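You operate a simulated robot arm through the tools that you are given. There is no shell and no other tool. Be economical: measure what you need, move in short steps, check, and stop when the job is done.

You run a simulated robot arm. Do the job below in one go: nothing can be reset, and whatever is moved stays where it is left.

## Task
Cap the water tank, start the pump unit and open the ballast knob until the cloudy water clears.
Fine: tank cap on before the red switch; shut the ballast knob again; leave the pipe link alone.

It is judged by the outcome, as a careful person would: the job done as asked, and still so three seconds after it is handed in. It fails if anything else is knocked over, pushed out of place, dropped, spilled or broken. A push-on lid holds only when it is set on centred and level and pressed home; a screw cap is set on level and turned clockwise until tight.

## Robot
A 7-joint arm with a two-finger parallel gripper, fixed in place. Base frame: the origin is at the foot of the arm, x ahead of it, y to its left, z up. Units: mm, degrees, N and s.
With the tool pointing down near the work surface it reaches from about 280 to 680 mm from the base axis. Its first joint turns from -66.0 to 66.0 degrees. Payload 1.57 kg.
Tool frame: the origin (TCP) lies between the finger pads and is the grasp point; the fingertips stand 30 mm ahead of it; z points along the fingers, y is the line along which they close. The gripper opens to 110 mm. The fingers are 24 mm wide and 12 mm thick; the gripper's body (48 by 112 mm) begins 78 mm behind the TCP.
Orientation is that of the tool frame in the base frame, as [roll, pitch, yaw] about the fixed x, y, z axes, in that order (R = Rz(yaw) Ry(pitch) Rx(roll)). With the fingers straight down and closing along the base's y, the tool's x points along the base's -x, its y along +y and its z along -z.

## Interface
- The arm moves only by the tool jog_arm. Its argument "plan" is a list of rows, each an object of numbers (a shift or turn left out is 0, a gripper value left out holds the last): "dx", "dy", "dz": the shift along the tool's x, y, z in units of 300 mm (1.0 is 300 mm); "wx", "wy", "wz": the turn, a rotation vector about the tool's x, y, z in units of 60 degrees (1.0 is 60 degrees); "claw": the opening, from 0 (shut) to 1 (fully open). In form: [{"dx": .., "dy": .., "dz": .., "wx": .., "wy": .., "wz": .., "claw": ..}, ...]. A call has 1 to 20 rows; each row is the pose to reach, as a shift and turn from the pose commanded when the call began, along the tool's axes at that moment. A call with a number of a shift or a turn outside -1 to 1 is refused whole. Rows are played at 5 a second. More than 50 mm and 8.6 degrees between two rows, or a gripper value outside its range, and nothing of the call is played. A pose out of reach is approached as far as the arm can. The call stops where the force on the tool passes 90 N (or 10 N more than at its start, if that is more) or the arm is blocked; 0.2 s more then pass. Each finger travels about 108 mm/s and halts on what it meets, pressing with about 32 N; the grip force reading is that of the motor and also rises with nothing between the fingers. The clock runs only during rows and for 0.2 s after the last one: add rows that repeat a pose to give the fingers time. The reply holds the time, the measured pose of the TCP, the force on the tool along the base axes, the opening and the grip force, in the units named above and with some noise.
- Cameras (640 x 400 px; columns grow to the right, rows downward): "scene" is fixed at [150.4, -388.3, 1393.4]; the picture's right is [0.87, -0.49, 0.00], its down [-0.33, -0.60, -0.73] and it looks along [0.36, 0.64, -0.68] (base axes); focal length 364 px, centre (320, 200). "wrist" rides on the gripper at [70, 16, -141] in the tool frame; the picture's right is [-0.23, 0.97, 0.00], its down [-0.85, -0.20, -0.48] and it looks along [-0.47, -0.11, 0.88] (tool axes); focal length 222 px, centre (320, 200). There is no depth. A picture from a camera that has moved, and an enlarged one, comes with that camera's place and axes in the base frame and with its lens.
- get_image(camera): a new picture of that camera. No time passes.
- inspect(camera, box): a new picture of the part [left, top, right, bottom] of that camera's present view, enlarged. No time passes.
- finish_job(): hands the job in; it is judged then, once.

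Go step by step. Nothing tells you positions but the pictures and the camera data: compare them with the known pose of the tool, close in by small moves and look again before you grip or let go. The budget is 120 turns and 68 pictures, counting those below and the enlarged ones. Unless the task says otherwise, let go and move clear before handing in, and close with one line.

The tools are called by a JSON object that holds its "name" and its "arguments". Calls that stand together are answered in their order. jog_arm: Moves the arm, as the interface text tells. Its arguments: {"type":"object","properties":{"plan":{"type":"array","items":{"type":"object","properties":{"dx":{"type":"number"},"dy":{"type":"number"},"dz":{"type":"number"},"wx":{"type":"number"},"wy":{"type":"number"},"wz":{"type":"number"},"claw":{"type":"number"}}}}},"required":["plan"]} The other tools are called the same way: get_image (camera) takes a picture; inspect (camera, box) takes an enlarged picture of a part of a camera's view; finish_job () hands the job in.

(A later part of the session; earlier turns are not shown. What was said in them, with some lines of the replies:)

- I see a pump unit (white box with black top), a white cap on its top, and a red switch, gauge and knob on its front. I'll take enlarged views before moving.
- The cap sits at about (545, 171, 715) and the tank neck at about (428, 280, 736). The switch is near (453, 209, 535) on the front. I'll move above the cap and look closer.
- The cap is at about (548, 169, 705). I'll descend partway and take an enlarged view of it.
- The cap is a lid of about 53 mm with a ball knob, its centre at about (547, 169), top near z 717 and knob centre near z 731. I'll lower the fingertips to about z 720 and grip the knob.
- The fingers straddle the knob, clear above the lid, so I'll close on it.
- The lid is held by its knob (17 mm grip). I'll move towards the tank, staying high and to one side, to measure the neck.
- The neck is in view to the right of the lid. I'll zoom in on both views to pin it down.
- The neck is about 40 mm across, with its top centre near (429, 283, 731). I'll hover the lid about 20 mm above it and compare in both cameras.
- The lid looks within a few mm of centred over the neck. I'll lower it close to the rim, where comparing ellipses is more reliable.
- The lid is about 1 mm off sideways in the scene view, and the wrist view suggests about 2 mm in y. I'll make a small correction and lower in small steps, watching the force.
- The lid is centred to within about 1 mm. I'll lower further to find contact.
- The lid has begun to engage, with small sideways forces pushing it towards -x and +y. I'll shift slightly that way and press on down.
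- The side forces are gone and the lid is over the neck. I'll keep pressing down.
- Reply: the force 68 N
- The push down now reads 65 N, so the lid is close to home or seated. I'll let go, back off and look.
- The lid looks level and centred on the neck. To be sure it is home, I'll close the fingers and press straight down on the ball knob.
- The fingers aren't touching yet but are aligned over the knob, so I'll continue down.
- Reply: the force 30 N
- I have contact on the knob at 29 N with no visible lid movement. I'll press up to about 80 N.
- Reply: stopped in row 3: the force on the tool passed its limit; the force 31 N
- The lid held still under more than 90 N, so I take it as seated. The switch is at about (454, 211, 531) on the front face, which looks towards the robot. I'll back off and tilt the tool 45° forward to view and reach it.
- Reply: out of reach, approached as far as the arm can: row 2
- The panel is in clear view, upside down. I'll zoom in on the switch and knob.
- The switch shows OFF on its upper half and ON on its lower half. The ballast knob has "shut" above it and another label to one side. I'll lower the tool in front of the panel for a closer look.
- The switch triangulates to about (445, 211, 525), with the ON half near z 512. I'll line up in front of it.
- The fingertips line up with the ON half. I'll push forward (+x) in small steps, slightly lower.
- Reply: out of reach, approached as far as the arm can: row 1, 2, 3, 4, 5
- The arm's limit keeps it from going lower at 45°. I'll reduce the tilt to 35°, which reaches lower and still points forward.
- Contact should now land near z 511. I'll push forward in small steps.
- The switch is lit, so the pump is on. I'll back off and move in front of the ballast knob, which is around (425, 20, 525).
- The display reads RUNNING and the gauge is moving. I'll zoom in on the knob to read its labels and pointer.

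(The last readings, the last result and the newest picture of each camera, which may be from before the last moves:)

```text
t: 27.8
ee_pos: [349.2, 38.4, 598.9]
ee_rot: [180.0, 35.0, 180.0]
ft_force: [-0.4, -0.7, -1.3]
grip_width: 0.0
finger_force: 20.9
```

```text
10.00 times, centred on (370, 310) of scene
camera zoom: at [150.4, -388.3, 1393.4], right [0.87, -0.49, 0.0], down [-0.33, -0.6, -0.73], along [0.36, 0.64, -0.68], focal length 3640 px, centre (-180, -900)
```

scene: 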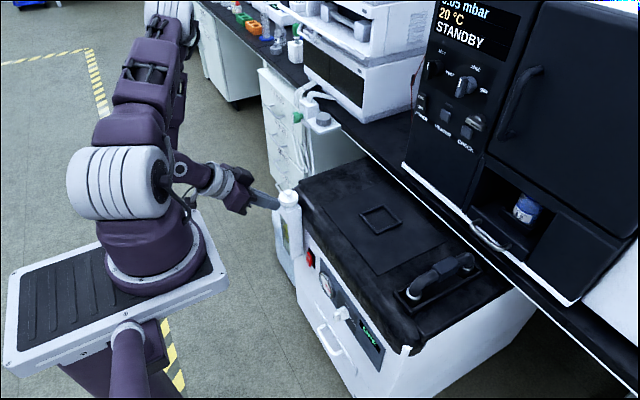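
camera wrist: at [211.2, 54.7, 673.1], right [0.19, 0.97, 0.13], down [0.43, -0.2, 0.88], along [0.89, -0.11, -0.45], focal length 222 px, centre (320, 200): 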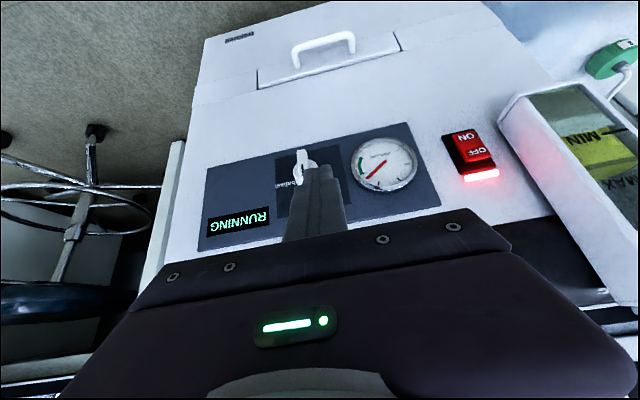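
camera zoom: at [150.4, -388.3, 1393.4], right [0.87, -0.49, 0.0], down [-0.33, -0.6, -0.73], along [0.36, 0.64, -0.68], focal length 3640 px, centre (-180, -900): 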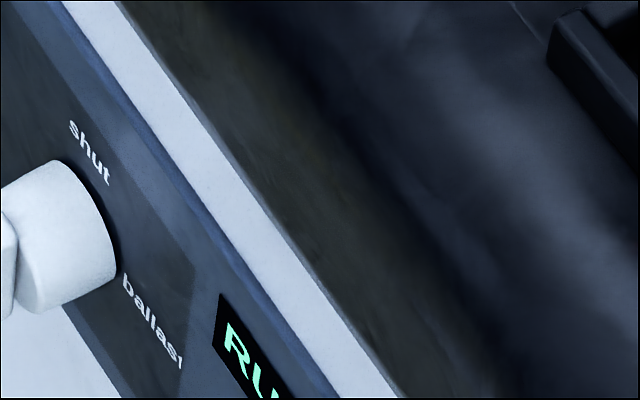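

The pointer is at 12 o'clock ("shut") and "ballast" is at 3 o'clock, so opening is a 90° clockwise turn. The low height limits how I can roll the gripper, so I'll turn the blade by pushing it with closed fingers. First I'll place them on its +y side.

{"name": "jog_arm", "arguments": {"plan": [{"dx": -0.0387, "dy": 0.055, "dz": 0.05}, {"dx": -0.0387, "dy": 0.055, "dz": 0.125}, {"dx": -0.0387, "dy": 0.055, "dz": 0.125}]}}

{"name": "inspect", "arguments": {"camera": "wrist", "box": [240, 110, 400, 210]}}

{"name": "inspect", "arguments": {"camera": "scene", "box": [320, 280, 380, 330]}}

```text
t: 28.6
ee_pos: [381.7, 56.7, 574.9]
ee_rot: [179.9, 35.0, 179.8]
ft_force: [-0.1, 1.0, 0.1]
grip_width: 0.0
finger_force: 21.9
```

```text
4.00 times, centred on (320, 160) of wrist
camera zoom: at [242.6, 72.5, 649.8], right [0.19, 0.97, 0.13], down [0.43, -0.2, 0.88], along [0.89, -0.11, -0.45], focal length 888 px, centre (320, 360)
```

zoom: 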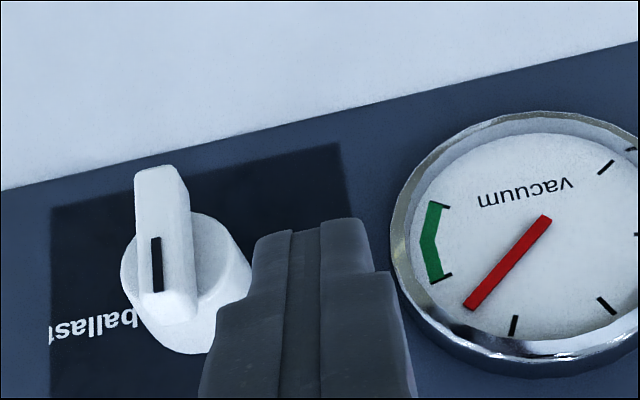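

```text
8.00 times, centred on (350, 305) of scene
camera zoom: at [150.4, -388.3, 1393.4], right [0.87, -0.49, 0.0], down [-0.33, -0.6, -0.73], along [0.36, 0.64, -0.68], focal length 2912 px, centre (80, -640)
```

zoom: 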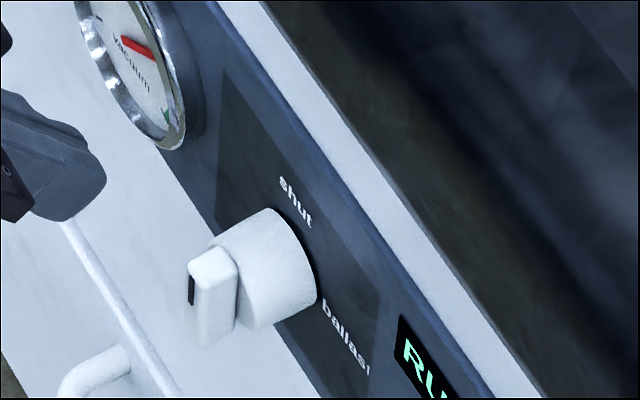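

The knob axis is at about y 15, z 516, with the blade running from z 495 to 537 at x about 420–432. I'll move the fingertips beside its upper half and sweep towards -y.

{"name": "jog_arm", "arguments": {"plan": [{"dx": -0.014, "dy": -0.011, "dz": 0.056}, {"dx": -0.028, "dy": -0.022, "dz": 0.113}, {"dx": -0.028, "dy": -0.05, "dz": 0.113}, {"dx": -0.028, "dy": -0.07, "dz": 0.113}, {"dx": -0.028, "dy": -0.09, "dz": 0.113}, {"dx": -0.028, "dy": -0.11, "dz": 0.113}, {"dx": -0.028, "dy": -0.13, "dz": 0.113}, {"dx": -0.028, "dy": -0.15, "dz": 0.113}]}}

{"name": "inspect", "arguments": {"camera": "wrist", "box": [240, 110, 400, 210]}}

{"name": "inspect", "arguments": {"camera": "scene", "box": [320, 280, 380, 330]}}

```text
t: 30.4
ee_pos: [407.1, 10.7, 552.7]
ee_rot: [180.0, 35.1, 179.9]
ft_force: [0.5, -0.8, 0.0]
grip_width: 0.0
finger_force: 20.8
```

```text
4.00 times, centred on (320, 160) of wrist
camera zoom: at [268.5, 28.0, 628.6], right [0.19, 0.97, 0.13], down [0.43, -0.2, 0.88], along [0.89, -0.11, -0.45], focal length 888 px, centre (320, 360)
```

zoom: 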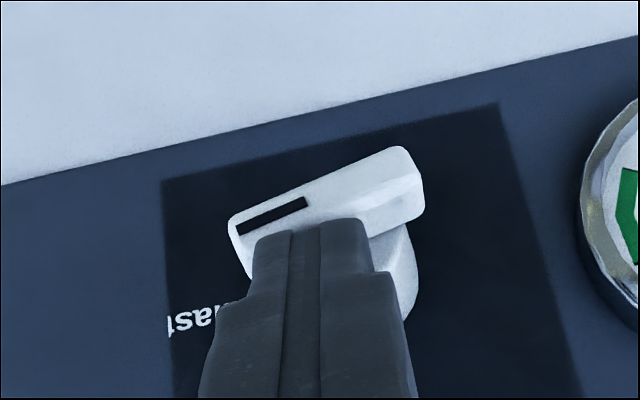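

```text
8.00 times, centred on (350, 305) of scene
camera zoom: at [150.4, -388.3, 1393.4], right [0.87, -0.49, 0.0], down [-0.33, -0.6, -0.73], along [0.36, 0.64, -0.68], focal length 2912 px, centre (80, -640)
```

zoom: 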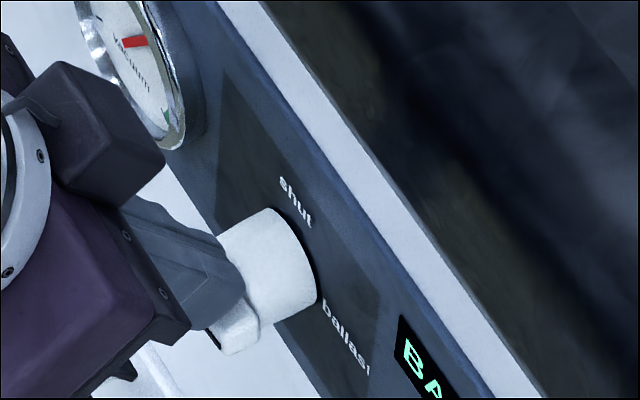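

The knob has turned about 80° and the display starts "BA…". I'll back off up and away, then check the display and the tank water.

{"name": "jog_arm", "arguments": {"plan": [{"dz": -0.1}, {"dz": -0.2}, {"dz": -0.25}]}}

{"name": "get_image", "arguments": {"camera": "wrist"}}

{"name": "inspect", "arguments": {"camera": "scene", "box": [265, 180, 405, 360]}}

```text
t: 31.2
ee_pos: [364.0, 10.7, 611.5]
ee_rot: [179.9, 35.0, 179.9]
ft_force: [-0.3, 0.1, -0.5]
grip_width: 0.3
finger_force: 21.3
```

```text
18 pictures are left
camera wrist: at [225.5, 27.3, 688.3], right [0.19, 0.97, 0.13], down [0.43, -0.2, 0.88], along [0.89, -0.11, -0.45], focal length 222 px, centre (320, 200)
```

wrist: 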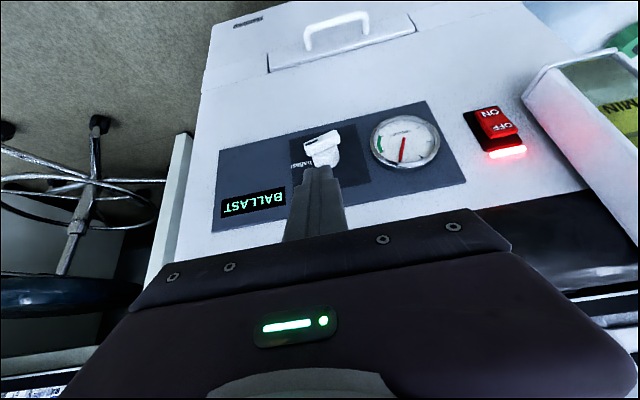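

```text
2.22 times, centred on (335, 270) of scene
camera zoom: at [150.4, -388.3, 1393.4], right [0.87, -0.49, 0.0], down [-0.33, -0.6, -0.73], along [0.36, 0.64, -0.68], focal length 809 px, centre (287, 44)
```

zoom: 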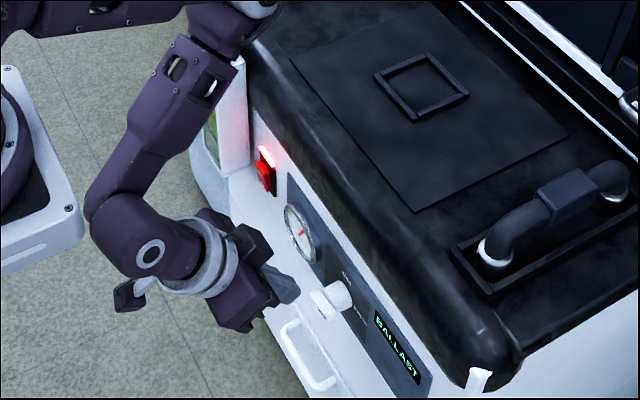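

The display says BALLAST. I'll move sideways so the wrist camera sees the tank window, and wait a few seconds.

{"name": "jog_arm", "arguments": {"plan": [{"dy": 0.12}, {"dy": 0.24}, {"dy": 0.33}, {"dy": 0.33}, {"dy": 0.33}, {"dy": 0.33}, {"dy": 0.33}, {"dy": 0.33}, {"dy": 0.33}, {"dy": 0.33}, {"dy": 0.33}, {"dy": 0.33}, {"dy": 0.33}, {"dy": 0.33}, {"dy": 0.33}, {"dy": 0.33}, {"dy": 0.33}, {"dy": 0.33}, {"dy": 0.33}, {"dy": 0.33}]}}

{"name": "get_image", "arguments": {"camera": "wrist"}}

```text
t: 35.4
ee_pos: [363.3, 112.1, 616.2]
ee_rot: [180.0, 35.0, 179.9]
ft_force: [0.3, 0.3, -0.6]
grip_width: 0.1
finger_force: 21.5
```

```text
16 pictures are left
camera wrist: at [225.6, 128.4, 691.4], right [0.19, 0.97, 0.13], down [0.43, -0.2, 0.88], along [0.89, -0.11, -0.45], focal length 222 px, centre (320, 200)
```

wrist: 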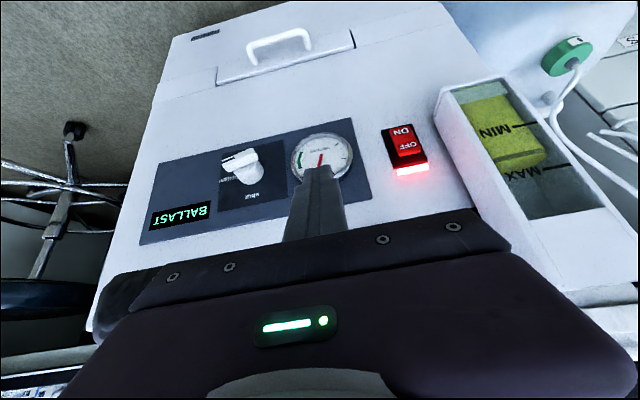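

The water is still cloudy green-yellow. I'll wait longer.

{"name": "jog_arm", "arguments": {"plan": [{}, {}, {}, {}, {}, {}, {}, {}, {}, {}, {}, {}, {}, {}, {}, {}, {}, {}, {}, {}]}}

{"name": "jog_arm", "arguments": {"plan": [{}, {}, {}, {}, {}, {}, {}, {}, {}, {}, {}, {}, {}, {}, {}, {}, {}, {}, {}, {}]}}

{"name": "inspect", "arguments": {"camera": "wrist", "box": [140, 60, 620, 260]}}

```text
t: 39.6
ee_pos: [364.1, 111.7, 616.6]
ee_rot: [180.0, 35.0, 179.9]
ft_force: [-0.4, 0.4, 0.3]
grip_width: 0.1
finger_force: 21.4
```

```text
t: 43.8
ee_pos: [364.5, 112.4, 616.4]
ee_rot: [-180.0, 35.0, 180.0]
ft_force: [-0.5, -0.3, 0.9]
grip_width: 0.0
finger_force: 21.6
```

```text
1.33 times, centred on (380, 160) of wrist
camera zoom: at [225.6, 128.4, 691.4], right [0.19, 0.97, 0.13], down [0.43, -0.2, 0.88], along [0.89, -0.11, -0.45], focal length 296 px, centre (240, 253)
```

zoom: 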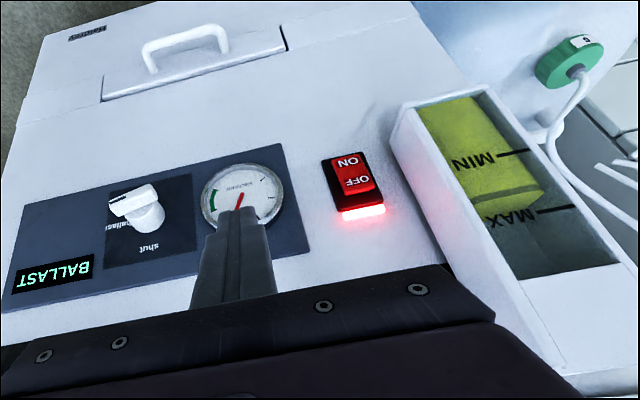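

No clear change yet. I'll wait another 12 s and compare the same crop.

{"name": "jog_arm", "arguments": {"plan": [{}, {}, {}, {}, {}, {}, {}, {}, {}, {}, {}, {}, {}, {}, {}, {}, {}, {}, {}, {}]}}

{"name": "jog_arm", "arguments": {"plan": [{}, {}, {}, {}, {}, {}, {}, {}, {}, {}, {}, {}, {}, {}, {}, {}, {}, {}, {}, {}]}}

{"name": "jog_arm", "arguments": {"plan": [{}, {}, {}, {}, {}, {}, {}, {}, {}, {}, {}, {}, {}, {}, {}, {}, {}, {}, {}, {}]}}

{"name": "inspect", "arguments": {"camera": "wrist", "box": [140, 60, 620, 260]}}

```text
t: 48.0
ee_pos: [363.0, 112.2, 616.1]
ee_rot: [180.0, 35.1, 179.9]
ft_force: [-0.1, 0.5, 0.4]
grip_width: 0.0
finger_force: 21.5
```

```text
t: 52.2
ee_pos: [363.0, 112.4, 616.2]
ee_rot: [180.0, 34.9, 179.9]
ft_force: [-0.1, 0.2, -0.8]
grip_width: 0.0
finger_force: 20.9
```

```text
t: 56.4
ee_pos: [363.8, 111.4, 616.5]
ee_rot: [-180.0, 34.9, 179.9]
ft_force: [0.1, 0.5, 0.2]
grip_width: 0.0
finger_force: 21.3
```

```text
1.33 times, centred on (380, 160) of wrist
camera zoom: at [225.6, 128.4, 691.4], right [0.19, 0.97, 0.13], down [0.43, -0.2, 0.88], along [0.89, -0.11, -0.45], focal length 296 px, centre (240, 253)
```

zoom: 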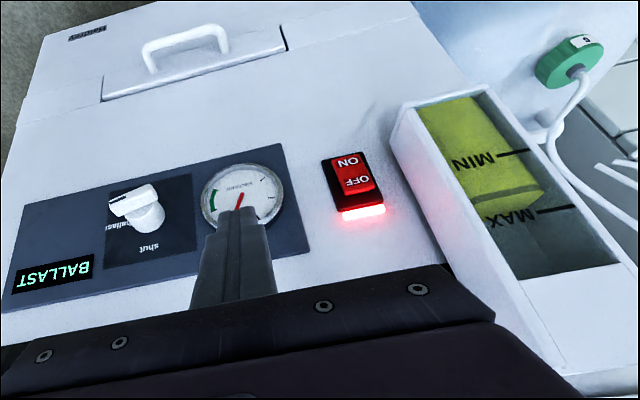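

There is no visible change. I'll look closely at the window and at the knob's angle.

{"name": "inspect", "arguments": {"camera": "wrist", "box": [430, 80, 630, 205]}}

{"name": "inspect", "arguments": {"camera": "wrist", "box": [140, 110, 360, 247]}}

```text
3.20 times, centred on (530, 142) of wrist
camera zoom: at [225.6, 128.4, 691.4], right [0.19, 0.97, 0.13], down [0.43, -0.2, 0.88], along [0.89, -0.11, -0.45], focal length 711 px, centre (-352, 384)
```

zoom: 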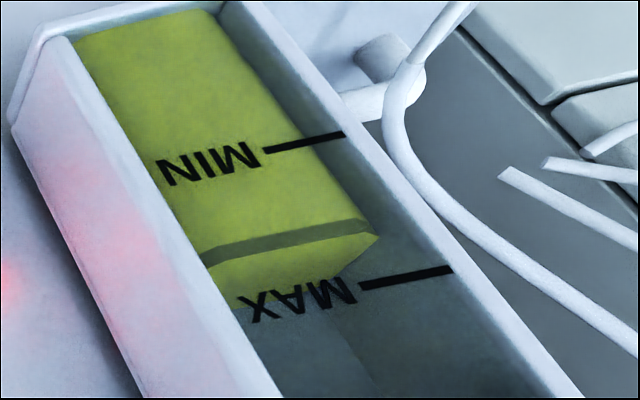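

```text
2.91 times, centred on (250, 178) of wrist
camera zoom: at [225.6, 128.4, 691.4], right [0.19, 0.97, 0.13], down [0.43, -0.2, 0.88], along [0.89, -0.11, -0.45], focal length 646 px, centre (524, 262)
```

zoom: 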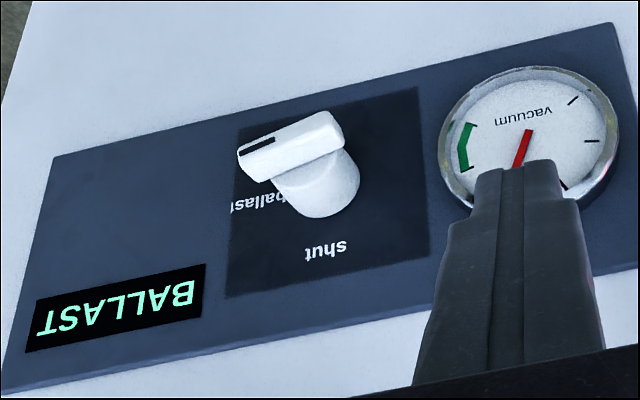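

Comparing windows, the pale cloudy water layer that sat at the bottom, below the oil near MIN, has gone and the liquid is now clear yellow all the way down. Next I'll shut the knob: come down on the blade's tail on the +y side, then sweep it towards -y to vertical.

{"name": "jog_arm", "arguments": {"plan": [{"dx": -0.018, "dy": -0.125, "dz": 0.086}, {"dx": -0.036, "dy": -0.25, "dz": 0.172}, {"dx": 0.018, "dy": -0.25, "dz": 0.249}, {"dx": 0.026, "dy": -0.25, "dz": 0.26}, {"dx": 0.033, "dy": -0.25, "dz": 0.271}, {"dx": 0.041, "dy": -0.25, "dz": 0.282}, {"dx": 0.049, "dy": -0.25, "dz": 0.293}, {"dx": 0.056, "dy": -0.25, "dz": 0.303}]}}

{"name": "inspect", "arguments": {"camera": "wrist", "box": [240, 110, 400, 210]}}

```text
t: 58.2
ee_pos: [402.7, 37.3, 530.8]
ee_rot: [-180.0, 35.1, 179.9]
ft_force: [-0.3, 0.0, -0.6]
grip_width: 0.0
finger_force: 21.6
```

```text
4.00 times, centred on (320, 160) of wrist
camera zoom: at [264.3, 52.8, 605.6], right [0.19, 0.97, 0.13], down [0.43, -0.2, 0.88], along [0.89, -0.11, -0.45], focal length 888 px, centre (320, 360)
```

zoom: 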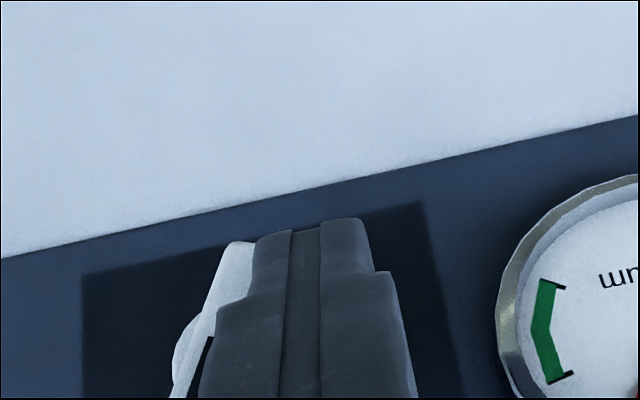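

About 30° remains. I'll sweep towards -y in small steps.

{"name": "jog_arm", "arguments": {"plan": [{"dy": -0.007}, {"dy": -0.013}, {"dy": -0.02}, {"dy": -0.02}]}}

{"name": "inspect", "arguments": {"camera": "wrist", "box": [240, 130, 400, 230]}}

```text
t: 59.2
ee_pos: [402.7, 32.8, 529.4]
ee_rot: [180.0, 35.0, 179.8]
ft_force: [0.1, -0.3, -0.5]
grip_width: 0.2
finger_force: 21.5
```

```text
4.00 times, centred on (320, 180) of wrist
camera zoom: at [264.4, 47.8, 605.6], right [0.19, 0.97, 0.13], down [0.43, -0.2, 0.88], along [0.89, -0.11, -0.45], focal length 888 px, centre (320, 280)
```

zoom: 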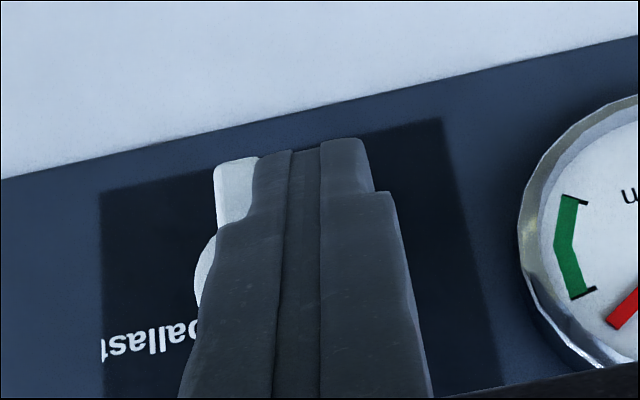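

It is nearly vertical. A few more millimetres, watching the side force.

{"name": "jog_arm", "arguments": {"plan": [{"dy": -0.004}, {"dy": -0.008}, {"dy": -0.011}, {"dy": -0.011}]}}

```text
t: 60.2
ee_pos: [404.1, 30.7, 530.3]
ee_rot: [179.7, 35.0, -180.0]
ft_force: [-2.9, 26.9, 5.4]
grip_width: 0.2
finger_force: 20.5
```

The side force rose to 27 N, so the knob is against its shut stop. I'll back off and check.

{"name": "jog_arm", "arguments": {"plan": [{"dy": 0.02}, {"dy": 0.05}, {"dy": 0.08, "dz": -0.1}, {"dy": 0.15, "dz": -0.25}, {"dy": 0.27, "dz": -0.33}, {"dy": 0.27, "dz": -0.33}]}}

{"name": "inspect", "arguments": {"camera": "wrist", "box": [140, 80, 460, 280]}}

{"name": "inspect", "arguments": {"camera": "wrist", "box": [430, 80, 630, 205]}}

```text
t: 61.6
ee_pos: [345.2, 107.7, 613.4]
ee_rot: [179.9, 34.9, 180.0]
ft_force: [-0.8, -0.1, 0.1]
grip_width: 0.0
finger_force: 21.4
```

```text
2.00 times, centred on (300, 180) of wrist
camera zoom: at [206.0, 124.0, 687.9], right [0.19, 0.97, 0.13], down [0.43, -0.2, 0.88], along [0.89, -0.11, -0.45], focal length 444 px, centre (360, 240)
```

zoom: 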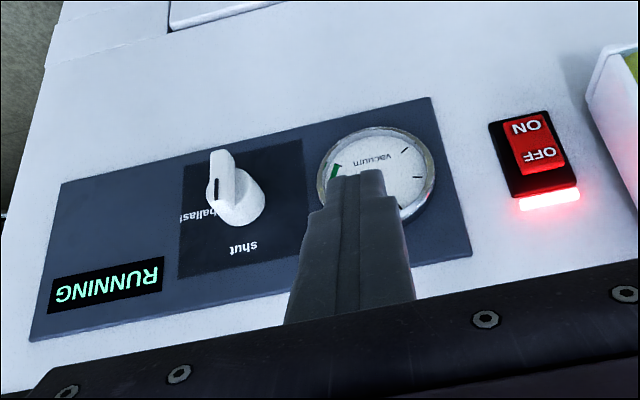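

```text
3.20 times, centred on (530, 142) of wrist
camera zoom: at [206.0, 124.0, 687.9], right [0.19, 0.97, 0.13], down [0.43, -0.2, 0.88], along [0.89, -0.11, -0.45], focal length 711 px, centre (-352, 384)
```

zoom: 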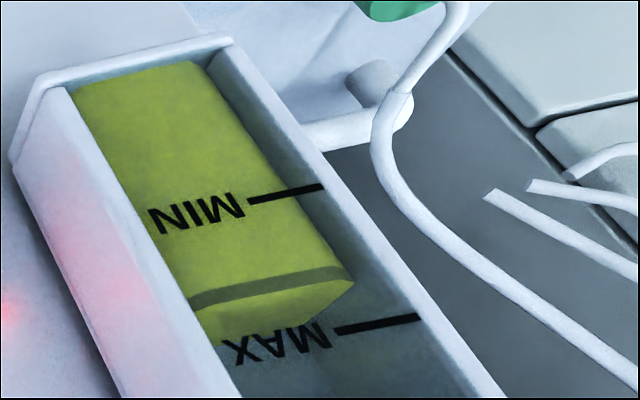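

The display is back to RUNNING, the pointer is at shut and the liquid is clear. I'll take one final overall check of the cap and pipe link.

{"name": "get_image", "arguments": {"camera": "scene"}}

{"name": "inspect", "arguments": {"camera": "scene", "box": [250, 170, 350, 240]}}

```text
7 pictures are left
```

scene: 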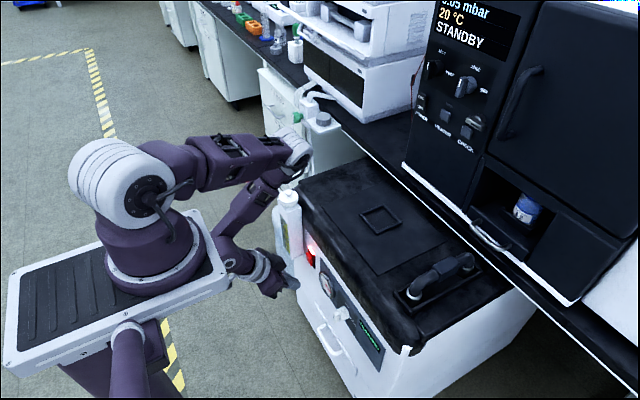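

```text
5.71 times, centred on (300, 205) of scene
camera zoom: at [150.4, -388.3, 1393.4], right [0.87, -0.49, 0.0], down [-0.33, -0.6, -0.73], along [0.36, 0.64, -0.68], focal length 2080 px, centre (434, 171)
```

zoom: 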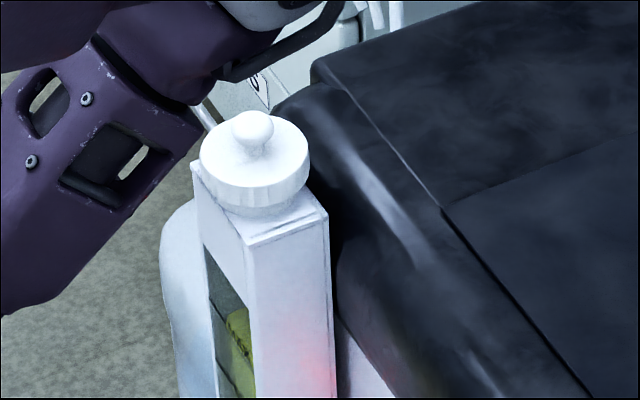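

The cap is on and level, the pump is running, the knob is shut and the pipe link is untouched, with the arm clear. I'm handing in.

{"name": "finish_job", "arguments": {}}

```text
The job is handed in.
```

The tank is capped, with the cap pressed home before I switched the pump on. The pump is running, I opened the ballast knob until the cloudy water cleared and then shut it again, and the pipe link was left alone.
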